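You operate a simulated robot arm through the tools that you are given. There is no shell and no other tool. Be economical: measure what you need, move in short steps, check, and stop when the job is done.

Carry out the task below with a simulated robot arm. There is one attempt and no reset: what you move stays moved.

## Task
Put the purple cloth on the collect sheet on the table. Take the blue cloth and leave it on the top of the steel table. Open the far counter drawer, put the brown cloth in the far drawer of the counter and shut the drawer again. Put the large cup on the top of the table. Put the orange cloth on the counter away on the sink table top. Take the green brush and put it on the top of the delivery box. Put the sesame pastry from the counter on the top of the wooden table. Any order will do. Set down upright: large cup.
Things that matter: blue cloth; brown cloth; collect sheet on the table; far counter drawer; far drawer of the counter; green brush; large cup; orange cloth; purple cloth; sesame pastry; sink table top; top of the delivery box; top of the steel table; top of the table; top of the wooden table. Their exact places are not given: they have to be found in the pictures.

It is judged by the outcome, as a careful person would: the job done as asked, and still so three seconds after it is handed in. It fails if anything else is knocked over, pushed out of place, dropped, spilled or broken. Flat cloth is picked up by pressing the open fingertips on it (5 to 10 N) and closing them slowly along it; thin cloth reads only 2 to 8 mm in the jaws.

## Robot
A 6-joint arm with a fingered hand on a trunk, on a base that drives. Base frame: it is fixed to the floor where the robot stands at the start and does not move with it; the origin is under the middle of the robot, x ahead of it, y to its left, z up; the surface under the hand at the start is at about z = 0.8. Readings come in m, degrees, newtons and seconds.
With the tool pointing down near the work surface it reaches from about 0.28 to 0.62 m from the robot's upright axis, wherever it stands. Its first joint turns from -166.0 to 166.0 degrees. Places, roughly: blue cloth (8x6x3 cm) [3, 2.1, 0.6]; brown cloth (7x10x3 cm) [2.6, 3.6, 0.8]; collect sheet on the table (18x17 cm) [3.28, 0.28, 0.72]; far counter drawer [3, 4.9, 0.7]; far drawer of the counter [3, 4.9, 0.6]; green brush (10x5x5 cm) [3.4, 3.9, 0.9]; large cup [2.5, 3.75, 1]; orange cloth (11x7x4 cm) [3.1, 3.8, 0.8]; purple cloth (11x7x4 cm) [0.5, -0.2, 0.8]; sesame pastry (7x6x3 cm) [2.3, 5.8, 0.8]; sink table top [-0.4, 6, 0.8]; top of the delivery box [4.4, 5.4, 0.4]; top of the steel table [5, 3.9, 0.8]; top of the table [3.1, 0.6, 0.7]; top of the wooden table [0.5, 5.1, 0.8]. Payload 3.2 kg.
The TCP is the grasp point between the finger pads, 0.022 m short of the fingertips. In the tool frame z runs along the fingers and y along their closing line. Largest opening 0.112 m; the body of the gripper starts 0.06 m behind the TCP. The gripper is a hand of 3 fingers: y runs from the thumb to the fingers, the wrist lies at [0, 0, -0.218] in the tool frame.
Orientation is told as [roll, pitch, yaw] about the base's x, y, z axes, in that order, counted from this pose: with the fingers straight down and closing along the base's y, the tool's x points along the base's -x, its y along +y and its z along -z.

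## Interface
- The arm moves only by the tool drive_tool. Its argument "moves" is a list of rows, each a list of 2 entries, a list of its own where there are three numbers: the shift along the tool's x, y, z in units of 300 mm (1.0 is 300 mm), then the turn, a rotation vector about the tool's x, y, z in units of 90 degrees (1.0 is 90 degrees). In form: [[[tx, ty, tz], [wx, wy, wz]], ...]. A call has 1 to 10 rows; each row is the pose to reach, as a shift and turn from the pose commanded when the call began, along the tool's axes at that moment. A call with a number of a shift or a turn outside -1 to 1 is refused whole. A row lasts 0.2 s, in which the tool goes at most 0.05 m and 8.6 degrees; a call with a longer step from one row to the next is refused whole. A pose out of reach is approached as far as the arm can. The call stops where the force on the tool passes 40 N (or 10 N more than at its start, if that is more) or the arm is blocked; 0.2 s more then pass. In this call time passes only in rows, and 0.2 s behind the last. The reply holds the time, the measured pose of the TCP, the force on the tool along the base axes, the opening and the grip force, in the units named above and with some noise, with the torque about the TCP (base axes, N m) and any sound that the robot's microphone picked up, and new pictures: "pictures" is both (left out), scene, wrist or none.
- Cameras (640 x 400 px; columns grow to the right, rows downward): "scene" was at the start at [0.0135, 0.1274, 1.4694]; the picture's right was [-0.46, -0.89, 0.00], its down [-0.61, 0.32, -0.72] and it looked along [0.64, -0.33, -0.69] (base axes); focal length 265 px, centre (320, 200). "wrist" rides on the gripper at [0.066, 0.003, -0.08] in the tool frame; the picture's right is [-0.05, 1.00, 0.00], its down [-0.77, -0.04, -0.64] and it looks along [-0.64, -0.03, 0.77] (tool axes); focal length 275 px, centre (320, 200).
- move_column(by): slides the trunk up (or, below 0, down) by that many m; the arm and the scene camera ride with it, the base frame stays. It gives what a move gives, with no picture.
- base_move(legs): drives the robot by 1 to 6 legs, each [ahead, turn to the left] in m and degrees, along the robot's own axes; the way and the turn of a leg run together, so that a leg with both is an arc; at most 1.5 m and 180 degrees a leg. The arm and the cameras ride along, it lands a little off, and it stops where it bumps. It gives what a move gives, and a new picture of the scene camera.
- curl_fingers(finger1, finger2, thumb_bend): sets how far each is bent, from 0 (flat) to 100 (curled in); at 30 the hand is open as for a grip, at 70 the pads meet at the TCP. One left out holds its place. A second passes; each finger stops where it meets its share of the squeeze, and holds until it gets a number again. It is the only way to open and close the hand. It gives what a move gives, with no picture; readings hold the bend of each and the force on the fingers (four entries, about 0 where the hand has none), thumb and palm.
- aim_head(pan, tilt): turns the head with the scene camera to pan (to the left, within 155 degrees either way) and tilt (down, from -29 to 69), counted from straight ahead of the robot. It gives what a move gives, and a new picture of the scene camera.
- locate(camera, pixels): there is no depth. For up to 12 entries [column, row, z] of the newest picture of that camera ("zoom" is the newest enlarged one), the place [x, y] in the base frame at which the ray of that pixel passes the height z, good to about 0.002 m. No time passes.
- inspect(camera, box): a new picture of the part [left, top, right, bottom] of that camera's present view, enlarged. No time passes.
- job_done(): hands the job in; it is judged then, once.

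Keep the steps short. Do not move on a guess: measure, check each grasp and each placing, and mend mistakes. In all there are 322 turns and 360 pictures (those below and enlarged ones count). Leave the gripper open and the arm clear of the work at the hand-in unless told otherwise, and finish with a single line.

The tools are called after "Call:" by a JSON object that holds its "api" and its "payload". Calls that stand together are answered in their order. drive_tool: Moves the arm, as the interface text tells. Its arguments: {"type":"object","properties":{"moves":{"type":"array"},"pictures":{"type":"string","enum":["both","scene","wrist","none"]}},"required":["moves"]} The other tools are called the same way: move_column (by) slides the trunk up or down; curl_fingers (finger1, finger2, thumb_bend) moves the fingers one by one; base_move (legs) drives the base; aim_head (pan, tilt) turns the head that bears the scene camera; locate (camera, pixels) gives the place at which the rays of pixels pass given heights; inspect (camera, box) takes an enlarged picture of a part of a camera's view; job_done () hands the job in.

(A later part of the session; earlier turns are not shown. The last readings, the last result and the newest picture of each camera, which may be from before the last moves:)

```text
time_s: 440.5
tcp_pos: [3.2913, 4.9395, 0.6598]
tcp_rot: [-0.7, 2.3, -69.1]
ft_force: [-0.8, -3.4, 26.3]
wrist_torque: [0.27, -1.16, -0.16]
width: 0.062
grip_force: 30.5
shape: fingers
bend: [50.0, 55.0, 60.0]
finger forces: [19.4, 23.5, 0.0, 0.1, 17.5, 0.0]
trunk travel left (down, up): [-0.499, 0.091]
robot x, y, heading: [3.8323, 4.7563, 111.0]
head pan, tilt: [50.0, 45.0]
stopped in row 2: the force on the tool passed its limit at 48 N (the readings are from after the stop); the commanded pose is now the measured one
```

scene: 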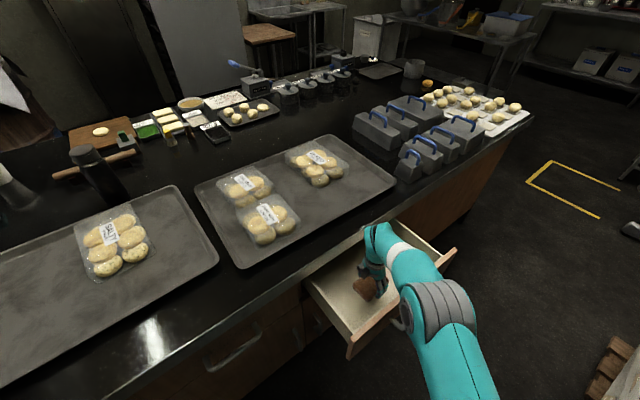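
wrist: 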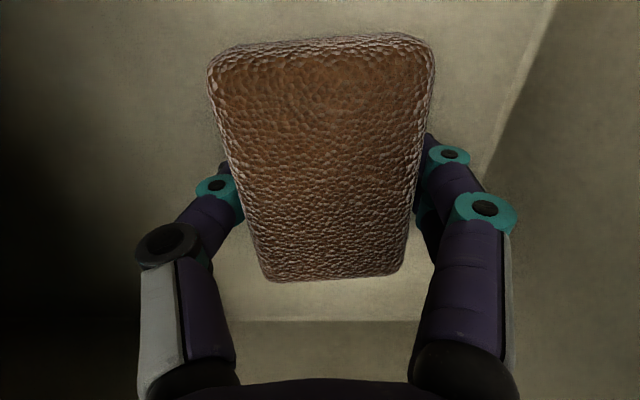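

Contact with the drawer floor. I ease up and open only part-way.

Call:
{"api": "drive_tool", "payload": {"moves": [[[0, 0, -0.012], [0, 0, 0]]], "pictures": "none"}}

Call:
{"api": "curl_fingers", "payload": {"finger1": 40, "finger2": 40, "thumb_bend": 45}}

Call:
{"api": "drive_tool", "payload": {"moves": [[[0, 0, -0.05], [0, 0, 0]], [[0, 0, -0.15], [0, 0, 0]], [[0, 0, -0.28], [0, 0, 0]], [[0, 0, -0.42], [0, 0, 0]], [[0, 0, -0.57], [0, 0, 0]], [[0, 0, -0.72], [0, 0, 0]], [[0, 0, -0.87], [0, 0, 0]]], "pictures": "both"}}

```text
time_s: 440.9
tcp_pos: [3.2921, 4.9405, 0.6602]
tcp_rot: [-0.4, 2.2, -69.1]
ft_force: [-0.5, -2.7, 12.3]
wrist_torque: [0.11, -0.5, -0.09]
width: 0.0619
grip_force: 24.6
shape: fingers
bend: [50.0, 55.0, 60.0]
finger forces: [15.4, 14.7, 0.0, 0.0, 19.0, 0.0]
trunk travel left (down, up): [-0.499, 0.091]
robot x, y, heading: [3.829, 4.7584, 111.1]
head pan, tilt: [50.0, 45.0]
```

```text
time_s: 441.9
tcp_pos: [3.2929, 4.9393, 0.6612]
tcp_rot: [-0.5, 2.2, -69.2]
ft_force: [0.6, 1.4, 9.0]
wrist_torque: [-0.1, 0.18, -0.01]
width: 0.0778
grip_force: 4.4
shape: fingers
bend: [40.0, 40.0, 45.0]
finger forces: [0.0, 2.6, 0.1, 0.1, 6.5, 0.0]
trunk travel left (down, up): [-0.499, 0.091]
robot x, y, heading: [3.8269, 4.7573, 111.0]
head pan, tilt: [50.0, 45.0]
```

```text
time_s: 443.5
tcp_pos: [3.2968, 4.9319, 0.9218]
tcp_rot: [-0.3, 2.3, -69.1]
ft_force: [1.2, -0.8, -0.4]
wrist_torque: [0.01, -0.03, 0.01]
width: 0.0768
grip_force: 0.1
shape: fingers
bend: [40.0, 40.0, 45.0]
finger forces: [0.0, 0.0, 0.2, 0.1, 0.0, 0.0]
trunk travel left (down, up): [-0.499, 0.091]
robot x, y, heading: [3.8292, 4.7544, 111.3]
head pan, tilt: [50.0, 45.0]
```

scene: 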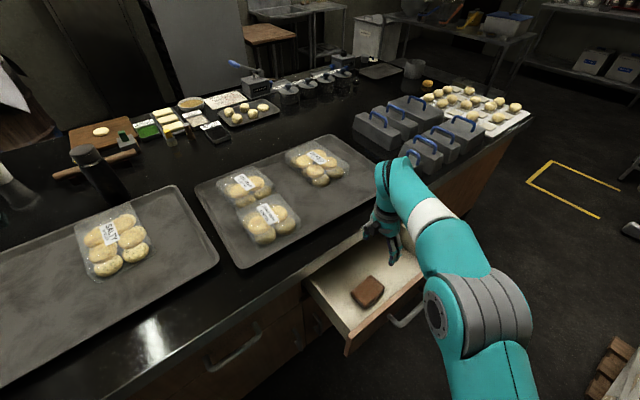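
wrist: 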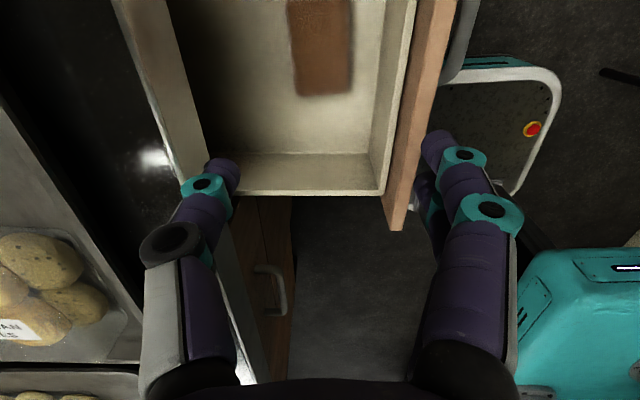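

The brown cloth is in the drawer. I move the hand out over the floor, back the base 0.15 m, and prepare to push the drawer shut.

Call:
{"api": "drive_tool", "payload": {"moves": [[[0, 0.14, 0], [0, 0, -0.08]], [[0, 0.28, 0], [0, 0, -0.16]], [[0, 0.42, 0], [0, 0, -0.25]], [[0, 0.56, 0], [0, 0, -0.34]], [[0, 0.7, 0], [0, 0, -0.43]], [[0, 0.84, 0], [0, 0, -0.52]], [[0, 0.95, 0], [0, 0, -0.61]], [[0, 0.95, 0], [0, 0, -0.7]], [[0, 0.95, 0], [0, 0, -0.79]], [[0, 0.95, 0], [0, 0, -0.88]]], "pictures": "none"}}

Call:
{"api": "base_move", "payload": {"legs": [[-0.15, 0]]}}

Call:
{"api": "curl_fingers", "payload": {"finger1": 70, "finger2": 70, "thumb_bend": 70}}

```text
time_s: 445.7
tcp_pos: [3.5644, 5.0317, 0.9192]
tcp_rot: [2.1, 0.8, 10.2]
ft_force: [-0.2, 0.4, 0.5]
wrist_torque: [0.03, 0.03, -0.03]
width: 0.0766
grip_force: 0.0
shape: fingers
bend: [40.0, 40.0, 45.0]
finger forces: [0.1, 0.0, 0.1, 0.0, 0.1, 0.1]
trunk travel left (down, up): [-0.499, 0.091]
robot x, y, heading: [3.8281, 4.7563, 111.0]
head pan, tilt: [50.0, 45.0]
```

```text
time_s: 447.1
tcp_pos: [3.619, 4.8895, 0.9193]
tcp_rot: [2.1, 0.9, 10.1]
ft_force: [-0.6, 0.3, -1.6]
wrist_torque: [0.01, 0.0, 0.05]
width: 0.0767
grip_force: 0.1
shape: fingers
bend: [40.0, 40.0, 45.0]
finger forces: [0.0, 0.1, 0.1, 0.0, 0.0, 0.0]
trunk travel left (down, up): [-0.499, 0.091]
robot x, y, heading: [3.8858, 4.6143, 111.3]
head pan, tilt: [50.0, 45.0]
```

scene: 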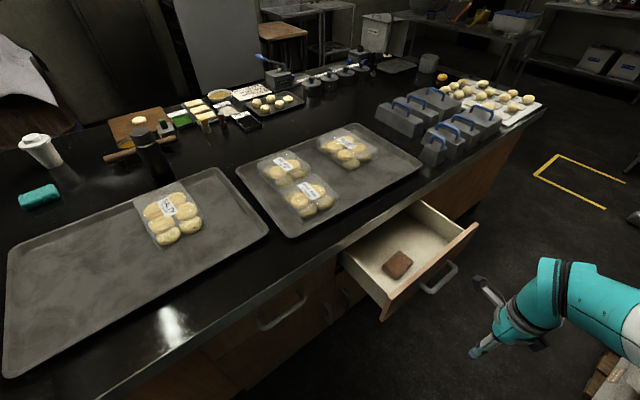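

```text
time_s: 448.1
tcp_pos: [3.6188, 4.8897, 0.9196]
tcp_rot: [2.0, 0.7, 10.1]
ft_force: [0.2, -0.3, 0.1]
wrist_torque: [0.0, -0.05, -0.01]
width: 0.0024
grip_force: 0.0
shape: fingers
bend: [70.0, 70.0, 70.0]
finger forces: [0.0, 0.1, 0.0, 0.0, 0.1, 0.1]
trunk travel left (down, up): [-0.499, 0.091]
robot x, y, heading: [3.8849, 4.6107, 111.2]
head pan, tilt: [50.0, 45.0]
```

I lower the trunk 0.2, move north in front of the handle and tilt the closed hand towards the drawer.

Call:
{"api": "move_column", "payload": {"by": -0.2}}

Call:
{"api": "drive_tool", "payload": {"moves": [[[0, 0.08, 0], [0, 0.09, 0]], [[0, 0.16, 0], [0, 0.18, 0]], [[0, 0.24, 0], [0, 0.27, 0]], [[0, 0.32, 0], [0, 0.36, 0]], [[0, 0.4, 0], [0, 0.45, 0]], [[0, 0.48, 0], [0, 0.54, 0]], [[0, 0.56, 0], [0, 0.6, 0]]], "pictures": "both"}}

```text
time_s: 450.3
tcp_pos: [3.6186, 4.8901, 0.7182]
tcp_rot: [2.0, 0.8, 10.2]
ft_force: [-0.7, -0.1, -0.1]
wrist_torque: [0.0, 0.02, -0.03]
width: 0.0028
grip_force: 0.1
shape: fingers
bend: [70.0, 70.0, 70.0]
finger forces: [0.0, 0.0, 0.0, 0.0, 0.0, 0.0]
trunk travel left (down, up): [-0.299, 0.291]
robot x, y, heading: [3.8863, 4.6157, 111.2]
head pan, tilt: [50.0, 45.0]
```

```text
time_s: 451.9
tcp_pos: [3.5896, 5.0553, 0.7252]
tcp_rot: [3.6, 54.9, 13.0]
ft_force: [0.0, -0.1, -0.3]
wrist_torque: [0.01, 0.02, -0.04]
width: 0.0028
grip_force: 0.0
shape: fingers
bend: [70.0, 70.0, 70.0]
finger forces: [0.0, 0.1, 0.0, 0.0, 0.0, 0.0]
trunk travel left (down, up): [-0.299, 0.291]
robot x, y, heading: [3.8881, 4.6139, 111.3]
head pan, tilt: [50.0, 45.0]
```

scene: 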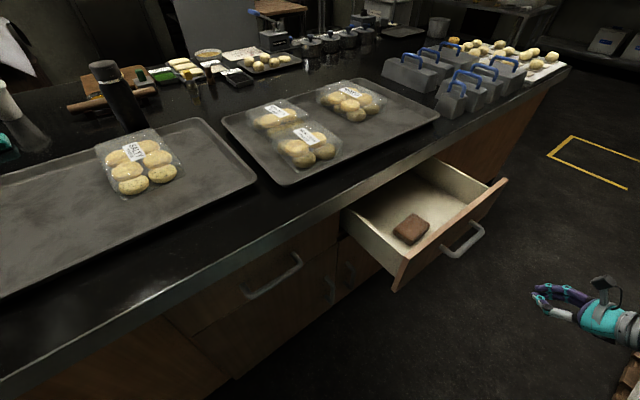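
wrist: 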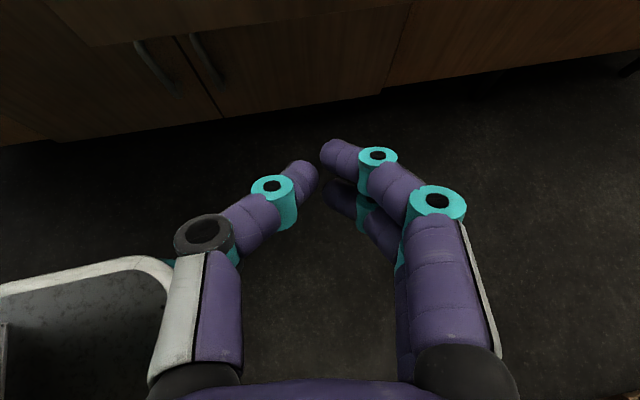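

I push horizontally towards the counter, first 25 cm.

Call:
{"api": "drive_tool", "payload": {"moves": [[[0.07, -0.016, 0.1], [0, 0, 0]], [[0.14, -0.032, 0.2], [0, 0, 0]], [[0.21, -0.048, 0.3], [0, 0, 0]], [[0.28, -0.064, 0.4], [0, 0, 0]], [[0.35, -0.08, 0.5], [0, 0, 0]], [[0.42, -0.096, 0.6], [0, 0, 0]], [[0.478, -0.11, 0.683], [0, 0, 0]]], "pictures": "both"}}

```text
time_s: 453.5
tcp_pos: [3.3492, 4.9779, 0.7241]
tcp_rot: [3.6, 54.8, 13.0]
ft_force: [-0.5, -0.4, 0.1]
wrist_torque: [0.01, -0.01, -0.01]
width: 0.0024
grip_force: 0.1
shape: fingers
bend: [70.0, 70.0, 70.0]
finger forces: [0.0, 0.0, 0.0, 0.0, 0.1, 0.1]
trunk travel left (down, up): [-0.299, 0.291]
robot x, y, heading: [3.8855, 4.6152, 111.3]
head pan, tilt: [50.0, 45.0]
```

scene: 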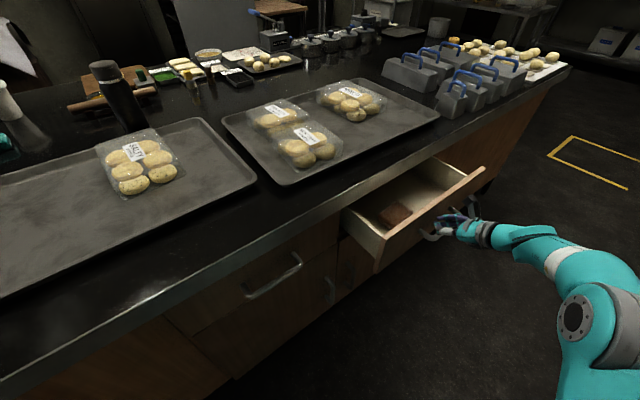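
wrist: 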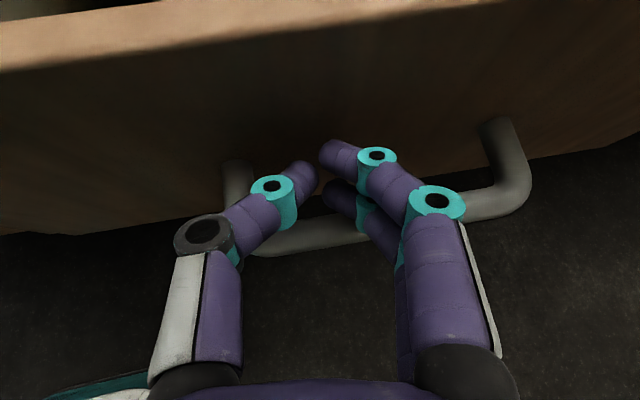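

The fingers push on the panel above the handle. For the last part I tilt the hand flatter so the wrist camera clears the counter edge.

Call:
{"api": "drive_tool", "payload": {"moves": [[[0.01, 0, -0.015], [0, 0.09, 0]], [[0.025, 0, -0.025], [0, 0.18, 0]], [[0.033, 0, -0.03], [0, 0.27, 0]]], "pictures": "none"}}

```text
time_s: 454.3
tcp_pos: [3.3518, 4.9776, 0.7365]
tcp_rot: [10.8, 79.1, 20.6]
ft_force: [-0.1, -0.2, 0.8]
wrist_torque: [0.01, 0.03, 0.04]
width: 0.0025
grip_force: 0.0
shape: fingers
bend: [70.0, 70.0, 70.0]
finger forces: [0.0, 0.0, 0.0, 0.1, 0.0, 0.0]
trunk travel left (down, up): [-0.299, 0.291]
robot x, y, heading: [3.8811, 4.6053, 111.1]
head pan, tilt: [50.0, 45.0]
```

Call:
{"api": "drive_tool", "payload": {"moves": [[[0.015, -0.008, 0.08], [0, 0, 0]], [[0.03, -0.016, 0.16], [0, 0, 0]], [[0.045, -0.024, 0.24], [0, 0, 0]], [[0.06, -0.032, 0.32], [0, 0, 0]], [[0.075, -0.04, 0.4], [0, 0, 0]], [[0.085, -0.045, 0.46], [0, 0, 0]], [[0.095, -0.05, 0.5], [0, 0, 0]]], "pictures": "both"}}

```text
time_s: 455.9
tcp_pos: [3.2023, 4.9378, 0.7363]
tcp_rot: [10.4, 79.0, 20.2]
ft_force: [-0.3, -0.5, -0.6]
wrist_torque: [-0.01, 0.0, -0.02]
width: 0.002
grip_force: 0.0
shape: fingers
bend: [70.0, 70.0, 70.0]
finger forces: [0.0, 0.0, 0.0, 0.0, 0.1, 0.1]
trunk travel left (down, up): [-0.299, 0.291]
robot x, y, heading: [3.8841, 4.6154, 111.3]
head pan, tilt: [50.0, 45.0]
```

scene: 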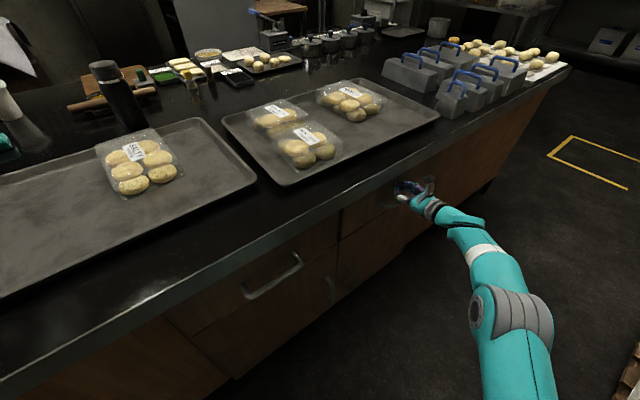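
wrist: 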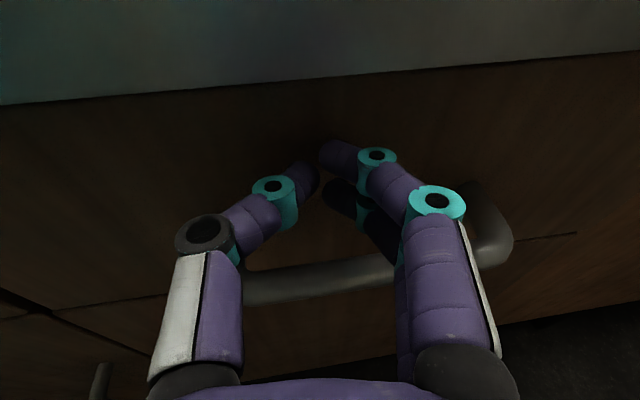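

Almost shut and still without resistance. I push on until it stops.

Call:
{"api": "drive_tool", "payload": {"moves": [[[0.008, -0.004, 0.04], [0, 0, 0]], [[0.016, -0.008, 0.08], [0, 0, 0]], [[0.022, -0.012, 0.11], [0, 0, 0]], [[0.028, -0.015, 0.14], [0, 0, 0]], [[0.034, -0.018, 0.17], [0, 0, 0]]], "pictures": "both"}}

```text
time_s: 456.5
tcp_pos: [3.1897, 4.9409, 0.7355]
tcp_rot: [10.8, 78.7, 19.8]
ft_force: [26.7, 4.5, 3.3]
wrist_torque: [-0.06, 0.19, 0.08]
width: 0.0
grip_force: 16.1
shape: fingers
bend: [74.0, 70.0, 73.0]
finger forces: [14.7, 0.1, 0.0, 0.0, 17.5, 0.0]
trunk travel left (down, up): [-0.299, 0.291]
robot x, y, heading: [3.8843, 4.6096, 110.5]
head pan, tilt: [50.0, 45.0]
stopped in row 2: the force on the tool passed its limit at 50 N (the readings are from after the stop); the commanded pose is now the measured one
```

scene: 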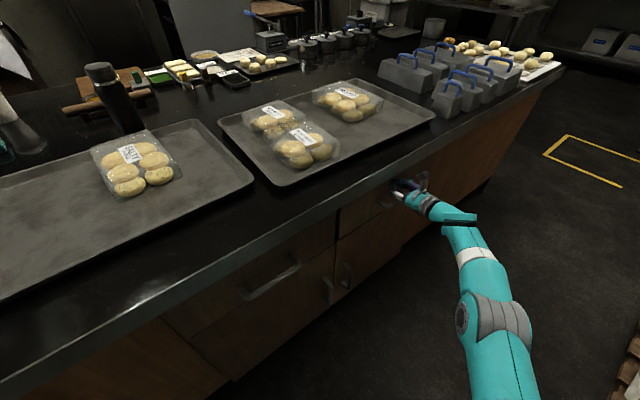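
wrist: 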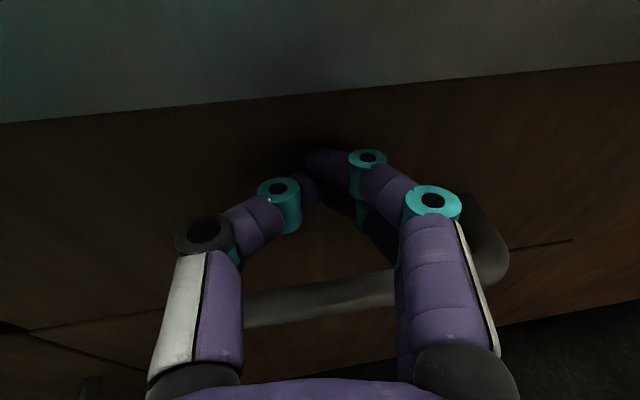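

Firm stop at 50 N: shut. I withdraw straight back and check the front is flush.

Call:
{"api": "drive_tool", "payload": {"moves": [[[0, 0.01, -0.1], [0, 0, 0]], [[0, 0.02, -0.22], [0, 0, 0]], [[0, 0.03, -0.36], [0, 0, 0]], [[0, 0.04, -0.5], [0, 0, 0]], [[0, 0.05, -0.64], [0, 0, 0]]], "pictures": "both"}}

Call:
{"api": "inspect", "payload": {"camera": "scene", "box": [280, 140, 480, 330]}}

```text
time_s: 457.7
tcp_pos: [3.3728, 4.9815, 0.7726]
tcp_rot: [10.4, 78.6, 19.8]
ft_force: [0.2, 0.5, 0.4]
wrist_torque: [0.0, 0.01, -0.03]
width: 0.0021
grip_force: 0.1
shape: fingers
bend: [70.0, 70.0, 70.0]
finger forces: [0.0, 0.0, 0.1, 0.0, 0.0, 0.1]
trunk travel left (down, up): [-0.299, 0.291]
robot x, y, heading: [3.8835, 4.6092, 111.0]
head pan, tilt: [50.0, 45.0]
```

scene: 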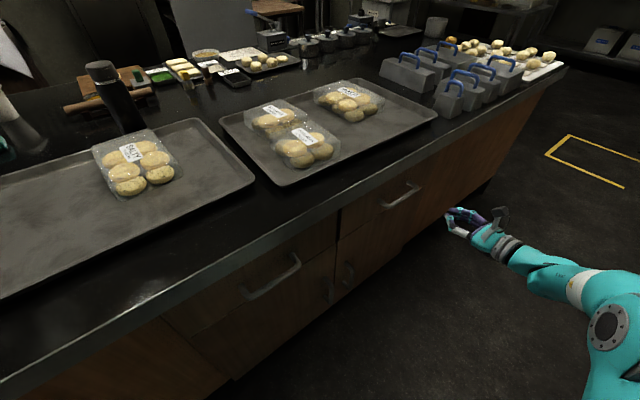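
wrist: 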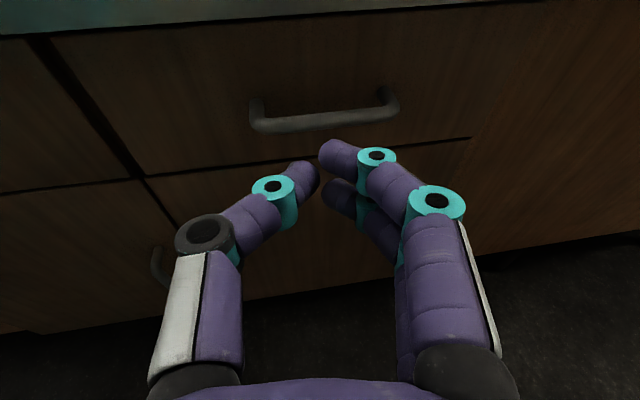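

```text
2.11 times, centred on (380, 235) of scene
```

zoom: 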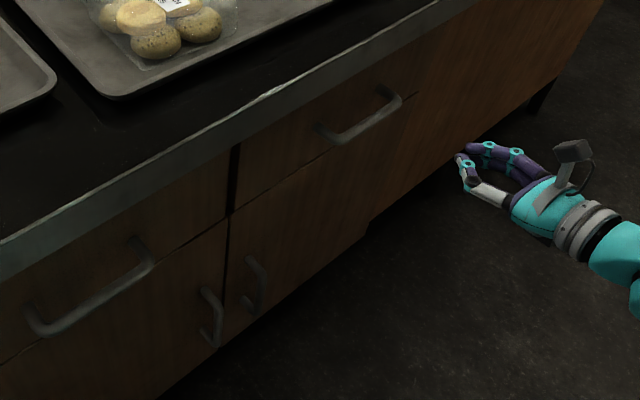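

The drawer is flush. Next I restore the arm upright for driving north to the pastry.

Call:
{"api": "move_column", "payload": {"by": 0.3}}

Call:
{"api": "drive_tool", "payload": {"moves": [[[0, 0, -0.05], [0, -0.09, 0]], [[0, 0, -0.1], [0, -0.18, 0]], [[0, 0, -0.15], [0, -0.27, 0]], [[0, 0, -0.2], [0, -0.36, 0]], [[0, 0, -0.25], [0, -0.45, 0]], [[0, 0, -0.3], [0, -0.54, 0]], [[0, 0, -0.35], [0, -0.63, 0]], [[0, 0, -0.4], [0, -0.72, 0]], [[0, 0, -0.4], [0, -0.81, 0]], [[0, 0, -0.4], [0, -0.878, 0]]], "pictures": "none"}}

Call:
{"api": "curl_fingers", "payload": {"finger1": 30, "finger2": 30, "thumb_bend": 30}}

Call:
{"api": "aim_head", "payload": {"pan": 10, "tilt": 25}}

```text
time_s: 460.6
tcp_pos: [3.3734, 4.9816, 1.0619]
tcp_rot: [10.4, 78.6, 19.7]
ft_force: [0.1, 0.8, -0.8]
wrist_torque: [0.01, 0.0, 0.01]
width: 0.0019
grip_force: 0.0
shape: fingers
bend: [70.0, 70.0, 70.0]
finger forces: [0.1, 0.0, 0.0, 0.1, 0.0, 0.0]
out of reach, approached as far as the arm can: row 1
trunk travel left (down, up): [-0.59, 0.0]
robot x, y, heading: [3.8837, 4.6092, 110.6]
head pan, tilt: [50.0, 45.0]
```

```text
time_s: 462.8
tcp_pos: [3.4884, 5.0007, 1.0856]
tcp_rot: [2.2, -0.4, 9.4]
ft_force: [-0.7, -1.1, -1.3]
wrist_torque: [0.0, -0.01, 0.0]
width: 0.0021
grip_force: 0.1
shape: fingers
bend: [70.0, 70.0, 70.0]
finger forces: [0.1, 0.0, 0.0, 0.0, 0.0, 0.0]
trunk travel left (down, up): [-0.59, 0.0]
robot x, y, heading: [3.8821, 4.6147, 111.0]
head pan, tilt: [50.0, 45.0]
```

```text
time_s: 463.8
tcp_pos: [3.4895, 4.9995, 1.086]
tcp_rot: [2.1, -0.3, 9.5]
ft_force: [0.4, -0.3, 0.0]
wrist_torque: [0.04, -0.01, 0.02]
width: 0.111
grip_force: 0.1
shape: fingers
bend: [30.0, 30.0, 30.0]
finger forces: [0.0, 0.0, 0.1, 0.0, 0.1, 0.0]
trunk travel left (down, up): [-0.59, 0.0]
robot x, y, heading: [3.8854, 4.6108, 111.0]
head pan, tilt: [50.0, 45.0]
```

```text
time_s: 464.9
tcp_pos: [3.4884, 5.0002, 1.0857]
tcp_rot: [2.0, -0.2, 9.5]
ft_force: [0.1, -1.0, -0.2]
wrist_torque: [0.02, 0.0, 0.01]
width: 0.1111
grip_force: 0.0
shape: fingers
bend: [30.0, 30.0, 30.0]
finger forces: [0.1, 0.0, 0.1, 0.1, 0.0, 0.0]
trunk travel left (down, up): [-0.59, 0.0]
robot x, y, heading: [3.8835, 4.6132, 111.0]
head pan, tilt: [10.0, 25.0]
```

scene: 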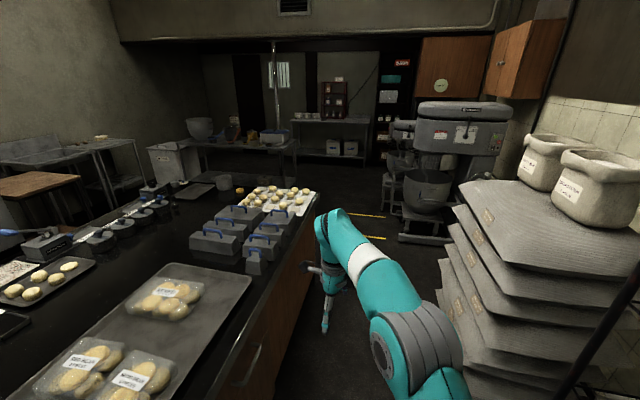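

Call:
{"api": "locate", "payload": {"camera": "scene", "pixels": [[458, 190, 0.95], [439, 260, 0.6], [441, 290, 0.45], [440, 350, 0.2], [318, 195, 0.825], [262, 275, 0.825], [270, 190, 0.86], [240, 190, 0.86], [450, 245, 0.0]]}}

Call:
{"api": "inspect", "payload": {"camera": "scene", "box": [180, 160, 340, 260]}}

```text
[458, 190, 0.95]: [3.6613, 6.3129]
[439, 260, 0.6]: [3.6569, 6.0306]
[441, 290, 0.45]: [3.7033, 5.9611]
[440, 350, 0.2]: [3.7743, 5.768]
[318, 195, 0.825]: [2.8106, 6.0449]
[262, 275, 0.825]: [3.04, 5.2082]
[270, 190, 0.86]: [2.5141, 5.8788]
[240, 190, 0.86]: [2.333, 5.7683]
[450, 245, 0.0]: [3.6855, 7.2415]
```

```text
4.00 times, centred on (260, 210) of scene
```

zoom: 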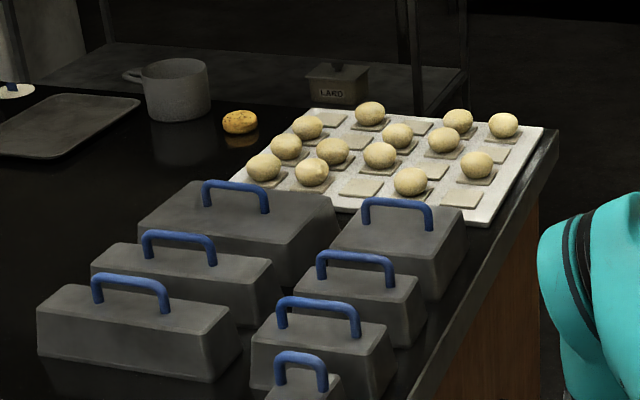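

The sesame pastry is at about (2.333,5.768). I drive north through the gap between counter and sacks (0.8 m wide), centred.

Call:
{"api": "base_move", "payload": {"legs": [[0, 7], [0.9, 0], [0, -7]]}}

```text
time_s: 470.8
tcp_pos: [3.0747, 5.8035, 1.0863]
tcp_rot: [2.0, -0.2, 9.1]
ft_force: [0.1, 0.7, 0.0]
wrist_torque: [-0.02, 0.05, -0.03]
width: 0.1112
grip_force: 0.1
shape: fingers
bend: [30.0, 30.0, 30.0]
finger forces: [0.0, 0.0, 0.0, 0.0, 0.0, 0.0]
trunk travel left (down, up): [-0.59, 0.0]
robot x, y, heading: [3.4686, 5.4123, 110.4]
head pan, tilt: [10.0, 25.0]
```

scene: 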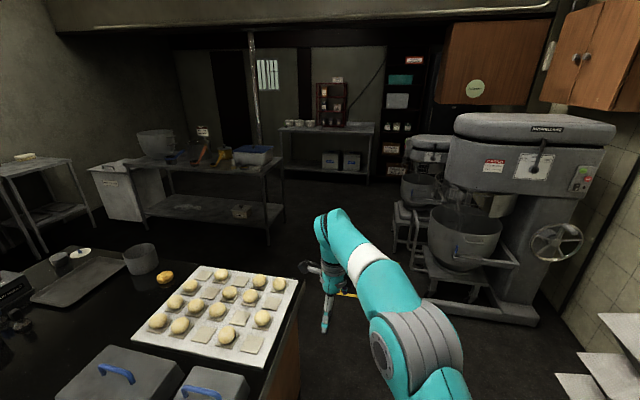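

Call:
{"api": "locate", "payload": {"camera": "scene", "pixels": [[268, 246, 0], [150, 245, 0], [284, 215, 0], [165, 277, 0.84], [300, 285, 0.825], [390, 280, 0], [440, 330, 0], [97, 222, 0]]}}

Call:
{"api": "base_move", "payload": {"legs": [[1.2, 1]]}}

Call:
{"api": "aim_head", "payload": {"pan": 70, "tilt": 35}}

```text
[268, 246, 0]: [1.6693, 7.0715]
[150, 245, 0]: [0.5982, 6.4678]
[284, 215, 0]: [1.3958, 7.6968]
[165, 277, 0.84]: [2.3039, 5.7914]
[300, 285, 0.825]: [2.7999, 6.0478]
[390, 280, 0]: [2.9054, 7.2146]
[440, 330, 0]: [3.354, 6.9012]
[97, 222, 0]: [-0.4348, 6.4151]
```

```text
time_s: 476.8
tcp_pos: [2.6212, 6.8874, 1.0863]
tcp_rot: [2.0, -0.3, 11.6]
ft_force: [0.1, -0.2, 0.0]
wrist_torque: [0.02, 0.01, 0.0]
width: 0.1111
grip_force: 0.0
shape: fingers
bend: [30.0, 30.0, 30.0]
finger forces: [0.1, 0.0, 0.0, 0.1, 0.0, 0.1]
trunk travel left (down, up): [-0.59, 0.0]
robot x, y, heading: [3.0324, 6.5142, 112.8]
head pan, tilt: [10.0, 25.0]
```

scene: 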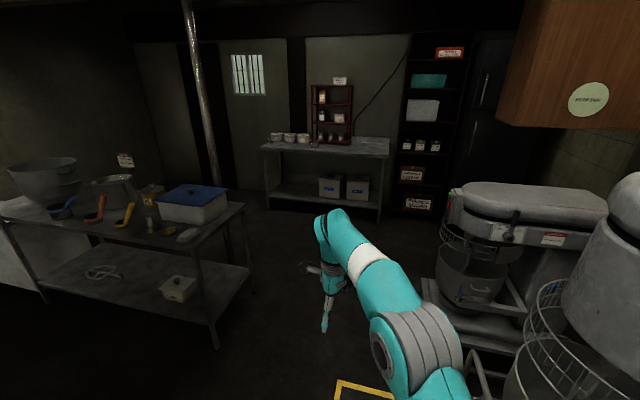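

```text
time_s: 478.1
tcp_pos: [2.6223, 6.8893, 1.0862]
tcp_rot: [2.1, -0.3, 11.5]
ft_force: [-0.3, 0.0, -0.9]
wrist_torque: [0.03, 0.01, 0.0]
width: 0.1115
grip_force: 0.0
shape: fingers
bend: [30.0, 30.0, 30.0]
finger forces: [0.0, 0.0, 0.0, 0.0, 0.0, 0.0]
trunk travel left (down, up): [-0.59, 0.0]
robot x, y, heading: [3.0316, 6.5169, 112.6]
head pan, tilt: [70.0, 35.0]
```

scene: 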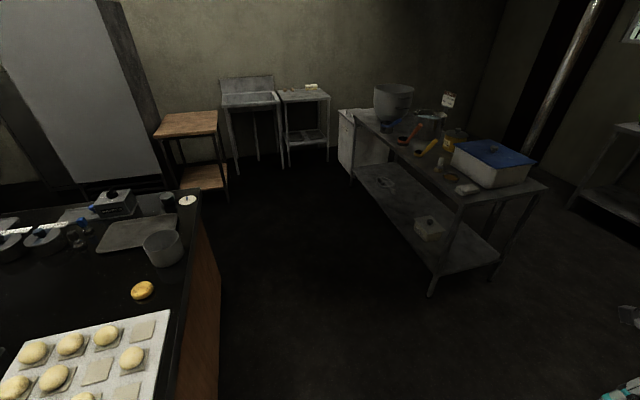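

Call:
{"api": "locate", "payload": {"camera": "scene", "pixels": [[142, 290, 0.84], [155, 135, 0.8], [218, 112, 0.8], [218, 128, 0.8], [170, 113, 0.8], [250, 98, 0.8], [277, 103, 0.8], [305, 95, 0.8], [328, 100, 0.8], [228, 205, 0], [430, 297, 0], [235, 170, 0]]}}

Call:
{"api": "inspect", "payload": {"camera": "scene", "box": [140, 60, 350, 220]}}

```text
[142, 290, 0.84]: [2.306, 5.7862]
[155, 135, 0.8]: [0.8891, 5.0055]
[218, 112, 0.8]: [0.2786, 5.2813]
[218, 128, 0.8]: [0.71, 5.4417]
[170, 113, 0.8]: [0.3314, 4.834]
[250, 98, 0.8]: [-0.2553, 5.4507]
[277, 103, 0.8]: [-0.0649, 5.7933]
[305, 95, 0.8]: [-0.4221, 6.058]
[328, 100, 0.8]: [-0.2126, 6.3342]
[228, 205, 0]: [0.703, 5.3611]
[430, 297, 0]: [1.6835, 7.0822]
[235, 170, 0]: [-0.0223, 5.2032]
```

```text
2.50 times, centred on (245, 140) of scene
```

zoom: 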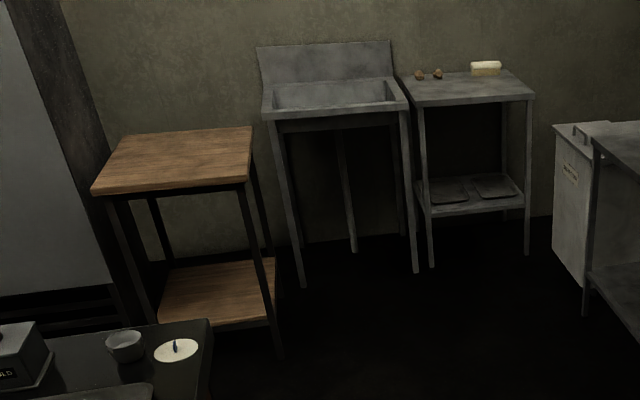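

The pastry is at (2.306,5.786); wooden table and sink table are both in view to the west. I drive to the counter's north end and face it.

Call:
{"api": "base_move", "payload": {"legs": [[0, 83.4], [0.94, 0], [0, 94]]}}

Call:
{"api": "drive_tool", "payload": {"moves": [[[0, 0, 0], [0, 0, 0]]], "pictures": "wrist"}}

```text
time_s: 490.6
tcp_pos: [2.5332, 5.865, 1.086]
tcp_rot: [2.2, -0.3, -169.3]
ft_force: [0.0, 0.4, 0.7]
wrist_torque: [0.0, -0.02, 0.0]
width: 0.1113
grip_force: 0.1
shape: fingers
bend: [30.0, 30.0, 30.0]
finger forces: [0.1, 0.0, 0.0, 0.0, 0.0, 0.0]
trunk travel left (down, up): [-0.59, 0.0]
robot x, y, heading: [2.1255, 6.2461, -68.2]
head pan, tilt: [70.0, 35.0]
```

scene: 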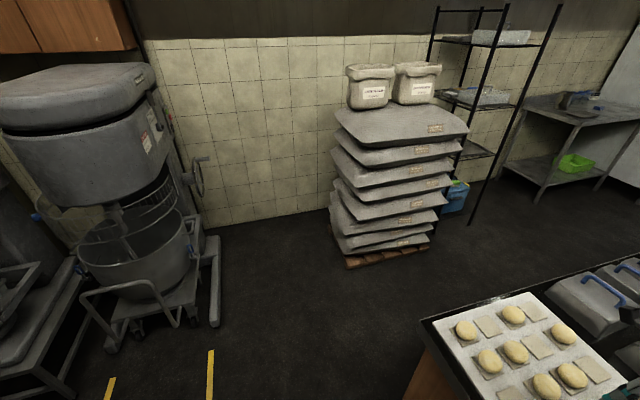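

```text
time_s: 491.0
tcp_pos: [2.5329, 5.8646, 1.0873]
tcp_rot: [2.1, -0.2, -169.3]
ft_force: [0.5, -0.8, -0.2]
wrist_torque: [0.0, -0.03, 0.0]
width: 0.1112
grip_force: 0.1
shape: fingers
bend: [30.0, 30.0, 30.0]
finger forces: [0.0, 0.0, 0.0, 0.1, 0.1, 0.1]
trunk travel left (down, up): [-0.59, 0.0]
robot x, y, heading: [2.1291, 6.2446, -68.2]
head pan, tilt: [70.0, 35.0]
```

wrist: 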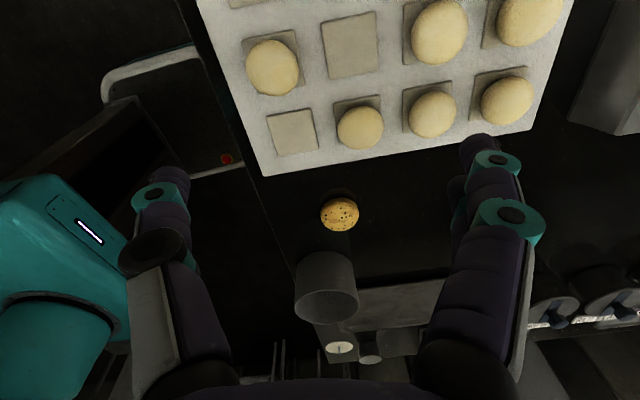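

Call:
{"api": "locate", "payload": {"camera": "wrist", "pixels": [[340, 213, 0.845], [320, 213, 0.84], [359, 213, 0.84], [340, 198, 0.845], [340, 230, 0.84], [325, 310, 0.95], [325, 255, 0.85]]}}

Call:
{"api": "inspect", "payload": {"camera": "wrist", "box": [280, 160, 400, 350]}}

```text
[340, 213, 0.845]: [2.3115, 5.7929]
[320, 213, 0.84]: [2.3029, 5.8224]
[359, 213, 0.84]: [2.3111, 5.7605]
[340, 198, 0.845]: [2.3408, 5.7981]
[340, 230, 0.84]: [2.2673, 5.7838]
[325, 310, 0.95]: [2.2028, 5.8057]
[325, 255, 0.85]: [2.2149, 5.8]
```

```text
2.11 times, centred on (340, 255) of wrist
```

zoom: 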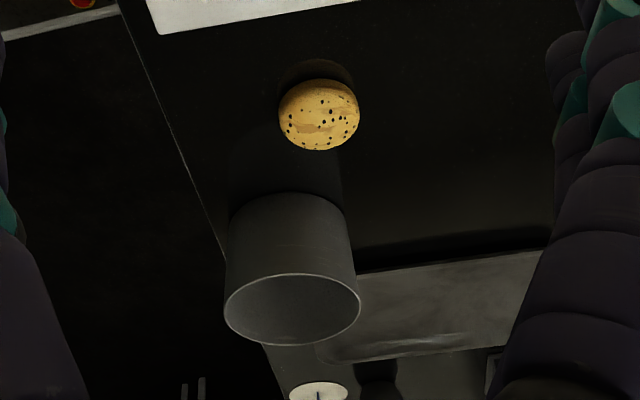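

The pastry is 6.5 cm wide at (2.31,5.79), with a pot west of it. I close along y with the wrist camera on the east side, and move above it.

Call:
{"api": "drive_tool", "payload": {"moves": [[[-0.13, 0.02, 0], [0, 0, 0.03]], [[-0.26, 0.04, 0], [0, 0, 0.06]], [[-0.39, 0.06, 0], [0, 0, 0.09]], [[-0.52, 0.08, 0], [0, 0, 0.119]], [[-0.65, 0.1, 0], [0, 0, 0.119]], [[-0.777, 0.106, 0], [0, 0, 0.119]], [[-0.777, 0.106, 0.16], [0, 0, 0.119]], [[-0.777, 0.106, 0.32], [0, 0, 0.119]], [[-0.777, 0.106, 0.42], [0, 0, 0.119]]], "pictures": "wrist"}}

```text
time_s: 493.0
tcp_pos: [2.3108, 5.7836, 0.9626]
tcp_rot: [2.1, 0.0, 180.0]
ft_force: [0.8, -0.1, 0.6]
wrist_torque: [0.02, -0.01, -0.01]
width: 0.1116
grip_force: 0.0
shape: fingers
bend: [30.0, 30.0, 30.0]
finger forces: [0.0, 0.0, 0.0, 0.0, 0.0, 0.0]
trunk travel left (down, up): [-0.59, 0.0]
robot x, y, heading: [2.1327, 6.2477, -68.3]
head pan, tilt: [70.0, 35.0]
```

wrist: 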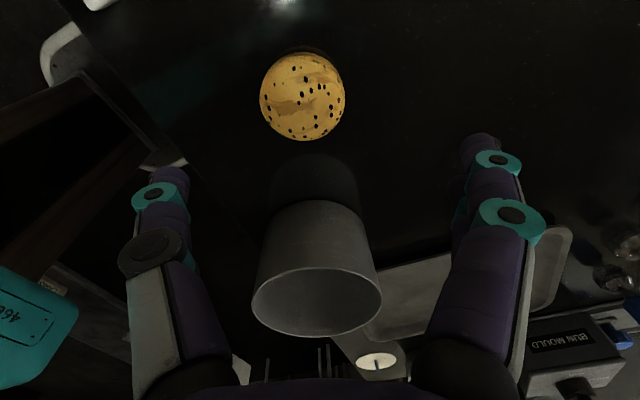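

Call:
{"api": "locate", "payload": {"camera": "wrist", "pixels": [[303, 98, 0.845], [260, 97, 0.84], [345, 97, 0.84], [303, 52, 0.845], [303, 140, 0.84], [316, 280, 0.92], [320, 205, 0.92]]}}

```text
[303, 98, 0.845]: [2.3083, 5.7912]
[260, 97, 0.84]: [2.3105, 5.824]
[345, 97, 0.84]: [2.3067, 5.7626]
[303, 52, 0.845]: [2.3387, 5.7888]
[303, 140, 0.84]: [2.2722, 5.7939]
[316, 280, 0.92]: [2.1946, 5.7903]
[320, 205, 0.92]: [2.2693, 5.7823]
```

Call:
{"api": "drive_tool", "payload": {"moves": [[[-0.013, -0.03, 0.13], [0, 0, 0]], [[-0.013, -0.03, 0.25], [0, 0, 0]], [[-0.013, -0.03, 0.33], [0, 0, 0]], [[-0.013, -0.03, 0.365], [0, 0, 0]]], "pictures": "wrist"}}

Call:
{"api": "curl_fingers", "payload": {"finger1": 52, "finger2": 52, "thumb_bend": 52}}

```text
time_s: 494.0
tcp_pos: [2.3077, 5.791, 0.8523]
tcp_rot: [2.0, 0.2, 180.0]
ft_force: [-0.6, 0.1, 2.5]
wrist_torque: [0.12, 0.01, 0.02]
width: 0.1119
grip_force: 1.0
shape: fingers
bend: [30.0, 30.0, 30.0]
finger forces: [0.0, 0.0, 0.1, 0.0, 2.0, 0.1]
trunk travel left (down, up): [-0.59, 0.0]
robot x, y, heading: [2.1283, 6.2445, -68.0]
head pan, tilt: [70.0, 35.0]
```

wrist: 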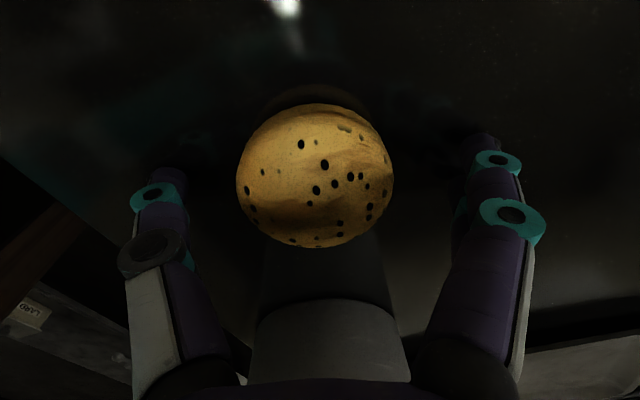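

```text
time_s: 495.0
tcp_pos: [2.3069, 5.7895, 0.8569]
tcp_rot: [2.5, 0.3, 179.9]
ft_force: [-0.6, 2.9, 27.5]
wrist_torque: [1.14, 0.07, -0.01]
width: 0.0703
grip_force: 14.0
shape: fingers
bend: [51.0, 51.0, 46.0]
finger forces: [2.3, 3.1, 0.0, 0.1, 21.8, 0.0]
trunk travel left (down, up): [-0.59, 0.0]
robot x, y, heading: [2.1313, 6.2423, -68.5]
head pan, tilt: [70.0, 35.0]
stopped: the force on the tool passed its limit at 41 N (the readings are from after the stop); the commanded pose is now the measured one
```

The tips press on the counter while curling. I rise 5 mm and finish closing.

Call:
{"api": "drive_tool", "payload": {"moves": [[[0, 0, -0.015], [0, 0, 0]]], "pictures": "none"}}

Call:
{"api": "curl_fingers", "payload": {"finger1": 65, "finger2": 65, "thumb_bend": 60}}

Call:
{"api": "drive_tool", "payload": {"moves": [[[0, 0, -0.04], [0, 0, 0]], [[0, 0, -0.12], [0, 0, 0]], [[0, 0, -0.25], [0, 0, 0]], [[0, 0, -0.4], [0, 0, 0]], [[0, 0, -0.55], [0, 0, 0]], [[0, 0, -0.7], [0, 0, 0]]], "pictures": "wrist"}}

```text
time_s: 495.4
tcp_pos: [2.3067, 5.7896, 0.8583]
tcp_rot: [2.3, 0.2, 180.1]
ft_force: [-0.5, 3.2, 6.9]
wrist_torque: [0.36, 0.03, -0.01]
width: 0.0579
grip_force: 3.9
shape: fingers
bend: [52.0, 52.0, 50.0]
finger forces: [0.3, 0.2, 0.0, 0.0, 7.5, 0.1]
trunk travel left (down, up): [-0.59, 0.0]
robot x, y, heading: [2.1325, 6.2446, -68.2]
head pan, tilt: [70.0, 35.0]
```

```text
time_s: 496.4
tcp_pos: [2.3061, 5.7891, 0.8593]
tcp_rot: [2.2, 0.2, 180.0]
ft_force: [-0.1, -0.3, 0.1]
wrist_torque: [0.05, -0.02, 0.04]
width: 0.0537
grip_force: 12.3
shape: fingers
bend: [55.0, 55.0, 53.0]
finger forces: [6.4, 6.2, 0.1, 0.1, 12.6, 0.0]
trunk travel left (down, up): [-0.59, 0.0]
robot x, y, heading: [2.1355, 6.2463, -68.1]
head pan, tilt: [70.0, 35.0]
```

```text
time_s: 497.8
tcp_pos: [2.3049, 5.7982, 1.0684]
tcp_rot: [2.2, 0.3, 180.0]
ft_force: [-0.4, 1.3, -0.7]
wrist_torque: [-0.04, 0.0, -0.04]
width: 0.0538
grip_force: 13.0
shape: fingers
bend: [55.0, 55.0, 53.0]
finger forces: [6.4, 6.1, 0.0, 0.1, 12.4, 0.0]
trunk travel left (down, up): [-0.59, 0.0]
robot x, y, heading: [2.1254, 6.2444, -68.1]
head pan, tilt: [70.0, 35.0]
```

wrist: 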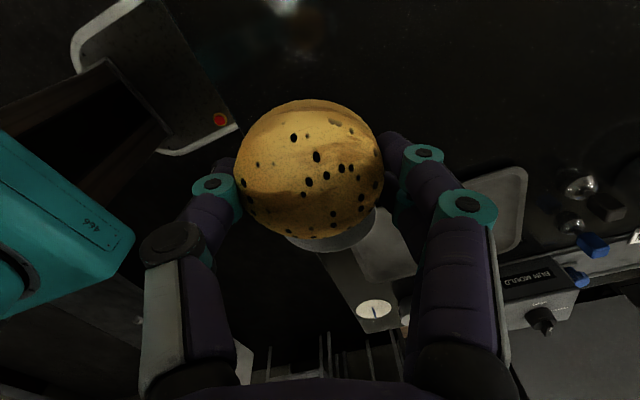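

Held gently (12 N). I drive round to the wooden table.

Call:
{"api": "base_move", "payload": {"legs": [[0, -91], [0.68, 0], [0, 42], [0.65, 0], [0, -45]]}}

Call:
{"api": "aim_head", "payload": {"pan": 0, "tilt": 45}}

```text
time_s: 512.5
tcp_pos: [0.7643, 5.2441, 1.0676]
tcp_rot: [2.3, 0.2, 86.6]
ft_force: [-0.5, -0.6, -0.6]
wrist_torque: [0.01, -0.01, -0.02]
width: 0.053
grip_force: 11.7
shape: fingers
bend: [56.0, 56.0, 53.0]
finger forces: [6.1, 6.0, 0.0, 0.0, 11.7, 0.0]
trunk travel left (down, up): [-0.59, 0.0]
robot x, y, heading: [1.2204, 5.3924, -161.5]
head pan, tilt: [70.0, 35.0]
```

scene: 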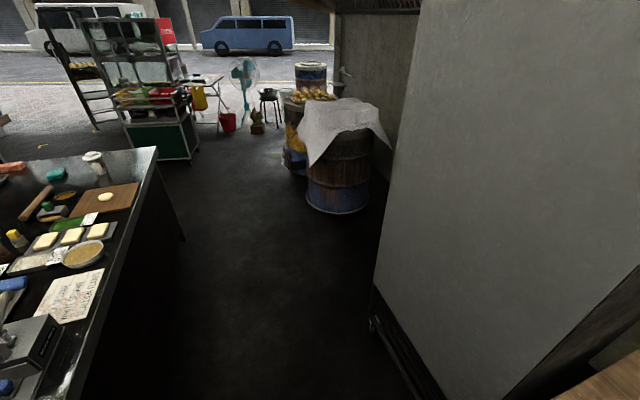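

```text
time_s: 514.0
tcp_pos: [0.7646, 5.2432, 1.0685]
tcp_rot: [2.2, 0.2, 86.6]
ft_force: [0.2, -0.4, -1.2]
wrist_torque: [-0.04, -0.04, -0.01]
width: 0.0529
grip_force: 11.8
shape: fingers
bend: [56.0, 56.0, 53.0]
finger forces: [6.1, 5.8, 0.1, 0.1, 11.7, 0.1]
trunk travel left (down, up): [-0.59, 0.0]
robot x, y, heading: [1.218, 5.3956, -161.3]
head pan, tilt: [0.0, 45.0]
```

scene: 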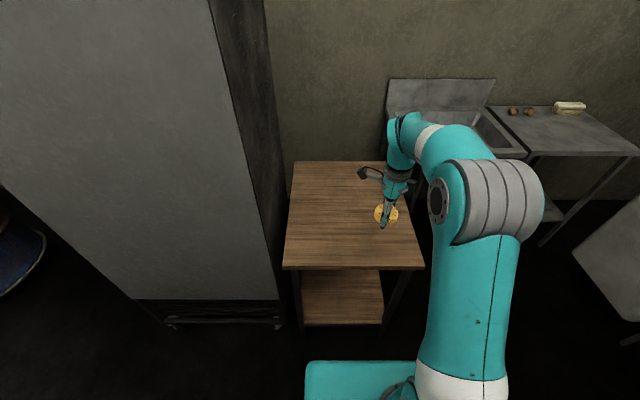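

Call:
{"api": "locate", "payload": {"camera": "scene", "pixels": [[284, 268, 0.8], [424, 268, 0.8], [295, 162, 0.8], [355, 225, 0.8], [350, 215, 0.8], [299, 325, 0], [385, 325, 0]]}}

```text
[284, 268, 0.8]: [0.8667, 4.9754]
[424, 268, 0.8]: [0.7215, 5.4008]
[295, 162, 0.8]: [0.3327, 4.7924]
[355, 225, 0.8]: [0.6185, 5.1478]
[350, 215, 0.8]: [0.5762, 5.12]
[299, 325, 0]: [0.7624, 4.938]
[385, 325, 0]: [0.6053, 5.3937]
```

Target (0.68,5.19), 11 cm inside the edge. I move over and descend.

Call:
{"api": "drive_tool", "payload": {"moves": [[[0.07, 0.09, 0], [0, 0, 0]], [[0.14, 0.18, 0], [0, 0, 0]], [[0.193, 0.27, 0.1], [0, 0, 0]], [[0.193, 0.27, 0.25], [0, 0, 0]], [[0.193, 0.27, 0.4], [0, 0, 0]], [[0.193, 0.27, 0.55], [0, 0, 0]], [[0.193, 0.27, 0.65], [0, 0, 0]]], "pictures": "both"}}

```text
time_s: 515.5
tcp_pos: [0.6709, 5.1917, 0.8759]
tcp_rot: [2.3, 0.3, 86.6]
ft_force: [0.6, -0.3, -0.6]
wrist_torque: [-0.02, -0.02, -0.01]
width: 0.0525
grip_force: 11.2
shape: fingers
bend: [56.0, 56.0, 53.0]
finger forces: [6.0, 5.9, 0.0, 0.1, 11.7, 0.1]
trunk travel left (down, up): [-0.59, 0.0]
robot x, y, heading: [1.2215, 5.3913, -161.5]
head pan, tilt: [0.0, 45.0]
```

scene: 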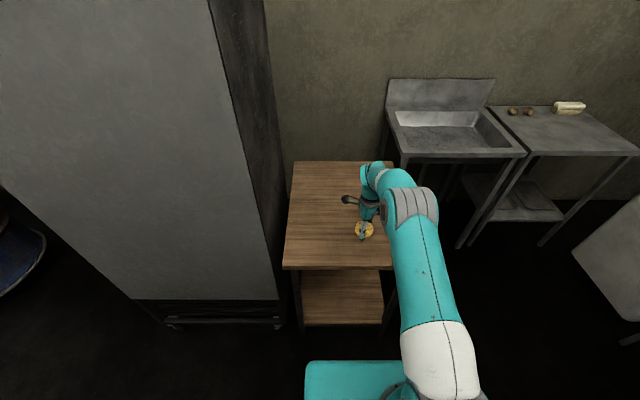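
wrist: 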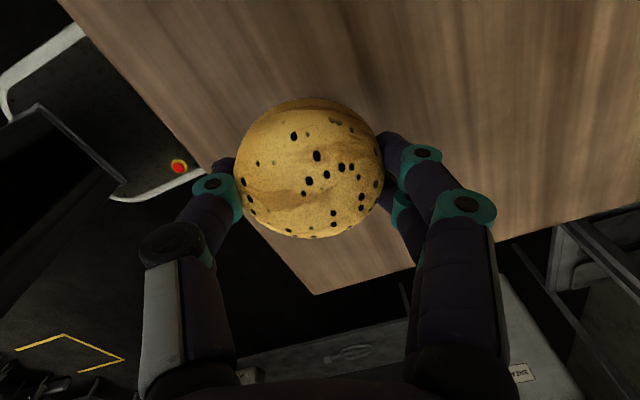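

Call:
{"api": "drive_tool", "payload": {"moves": [[[0, 0, 0.06], [0, 0, 0]], [[0, 0, 0.1], [0, 0, 0]], [[0, 0, 0.13], [0, 0, 0]], [[0, 0, 0.15], [0, 0, 0]], [[0, 0, 0.17], [0, 0, 0]], [[0, 0, 0.19], [0, 0, 0]], [[0, 0, 0.21], [0, 0, 0]], [[0, 0, 0.23], [0, 0, 0]]], "pictures": "wrist"}}

```text
time_s: 517.4
tcp_pos: [0.6685, 5.1904, 0.8091]
tcp_rot: [2.3, 0.2, 86.6]
ft_force: [0.5, -0.6, 2.3]
wrist_torque: [0.03, -0.12, 0.0]
width: 0.0528
grip_force: 12.3
shape: fingers
bend: [56.0, 56.0, 53.0]
finger forces: [6.4, 6.1, 0.0, 0.0, 12.6, 0.0]
trunk travel left (down, up): [-0.59, 0.0]
robot x, y, heading: [1.2185, 5.3932, -161.4]
head pan, tilt: [0.0, 45.0]
```

wrist: 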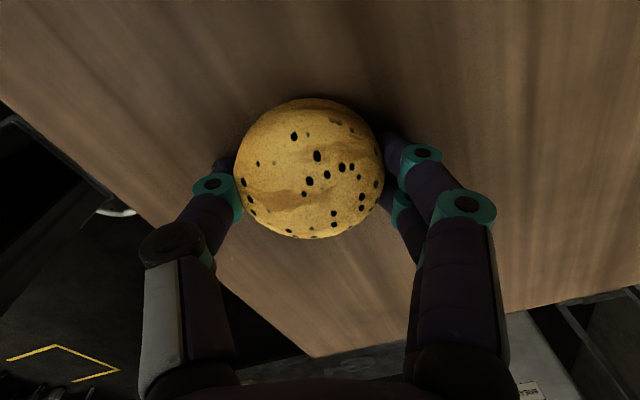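

Touching the table. I release and lift.

Call:
{"api": "curl_fingers", "payload": {"finger1": 30, "finger2": 30, "thumb_bend": 30}}

Call:
{"api": "drive_tool", "payload": {"moves": [[[0, 0, -0.08], [0, 0, 0]], [[0, 0, -0.2], [0, 0, 0]], [[0, 0, -0.35], [0, 0, 0]], [[0, 0, -0.5], [0, 0, 0]], [[0, 0, -0.65], [0, 0, 0]], [[0, 0, -0.8], [0, 0, 0]], [[0, 0, -0.92], [0, 0, 0]]], "pictures": "scene"}}

```text
time_s: 518.4
tcp_pos: [0.6696, 5.1904, 0.8077]
tcp_rot: [2.2, 0.2, 86.6]
ft_force: [-0.2, -0.2, 0.4]
wrist_torque: [-0.01, 0.02, 0.02]
width: 0.1112
grip_force: 0.0
shape: fingers
bend: [30.0, 30.0, 30.0]
finger forces: [0.1, 0.1, 0.0, 0.0, 0.0, 0.1]
trunk travel left (down, up): [-0.59, 0.0]
robot x, y, heading: [1.2236, 5.3907, -161.6]
head pan, tilt: [0.0, 45.0]
```

```text
time_s: 520.0
tcp_pos: [0.6809, 5.1902, 1.0833]
tcp_rot: [2.2, 0.1, 86.5]
ft_force: [-0.4, 0.0, -1.2]
wrist_torque: [0.02, 0.02, 0.02]
width: 0.1111
grip_force: 0.1
shape: fingers
bend: [30.0, 30.0, 30.0]
finger forces: [0.1, 0.1, 0.0, 0.0, 0.1, 0.0]
trunk travel left (down, up): [-0.59, 0.0]
robot x, y, heading: [1.2199, 5.3933, -161.4]
head pan, tilt: [0.0, 45.0]
```

scene: 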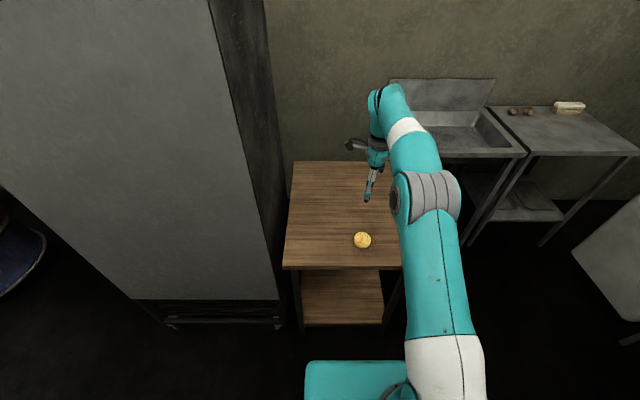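

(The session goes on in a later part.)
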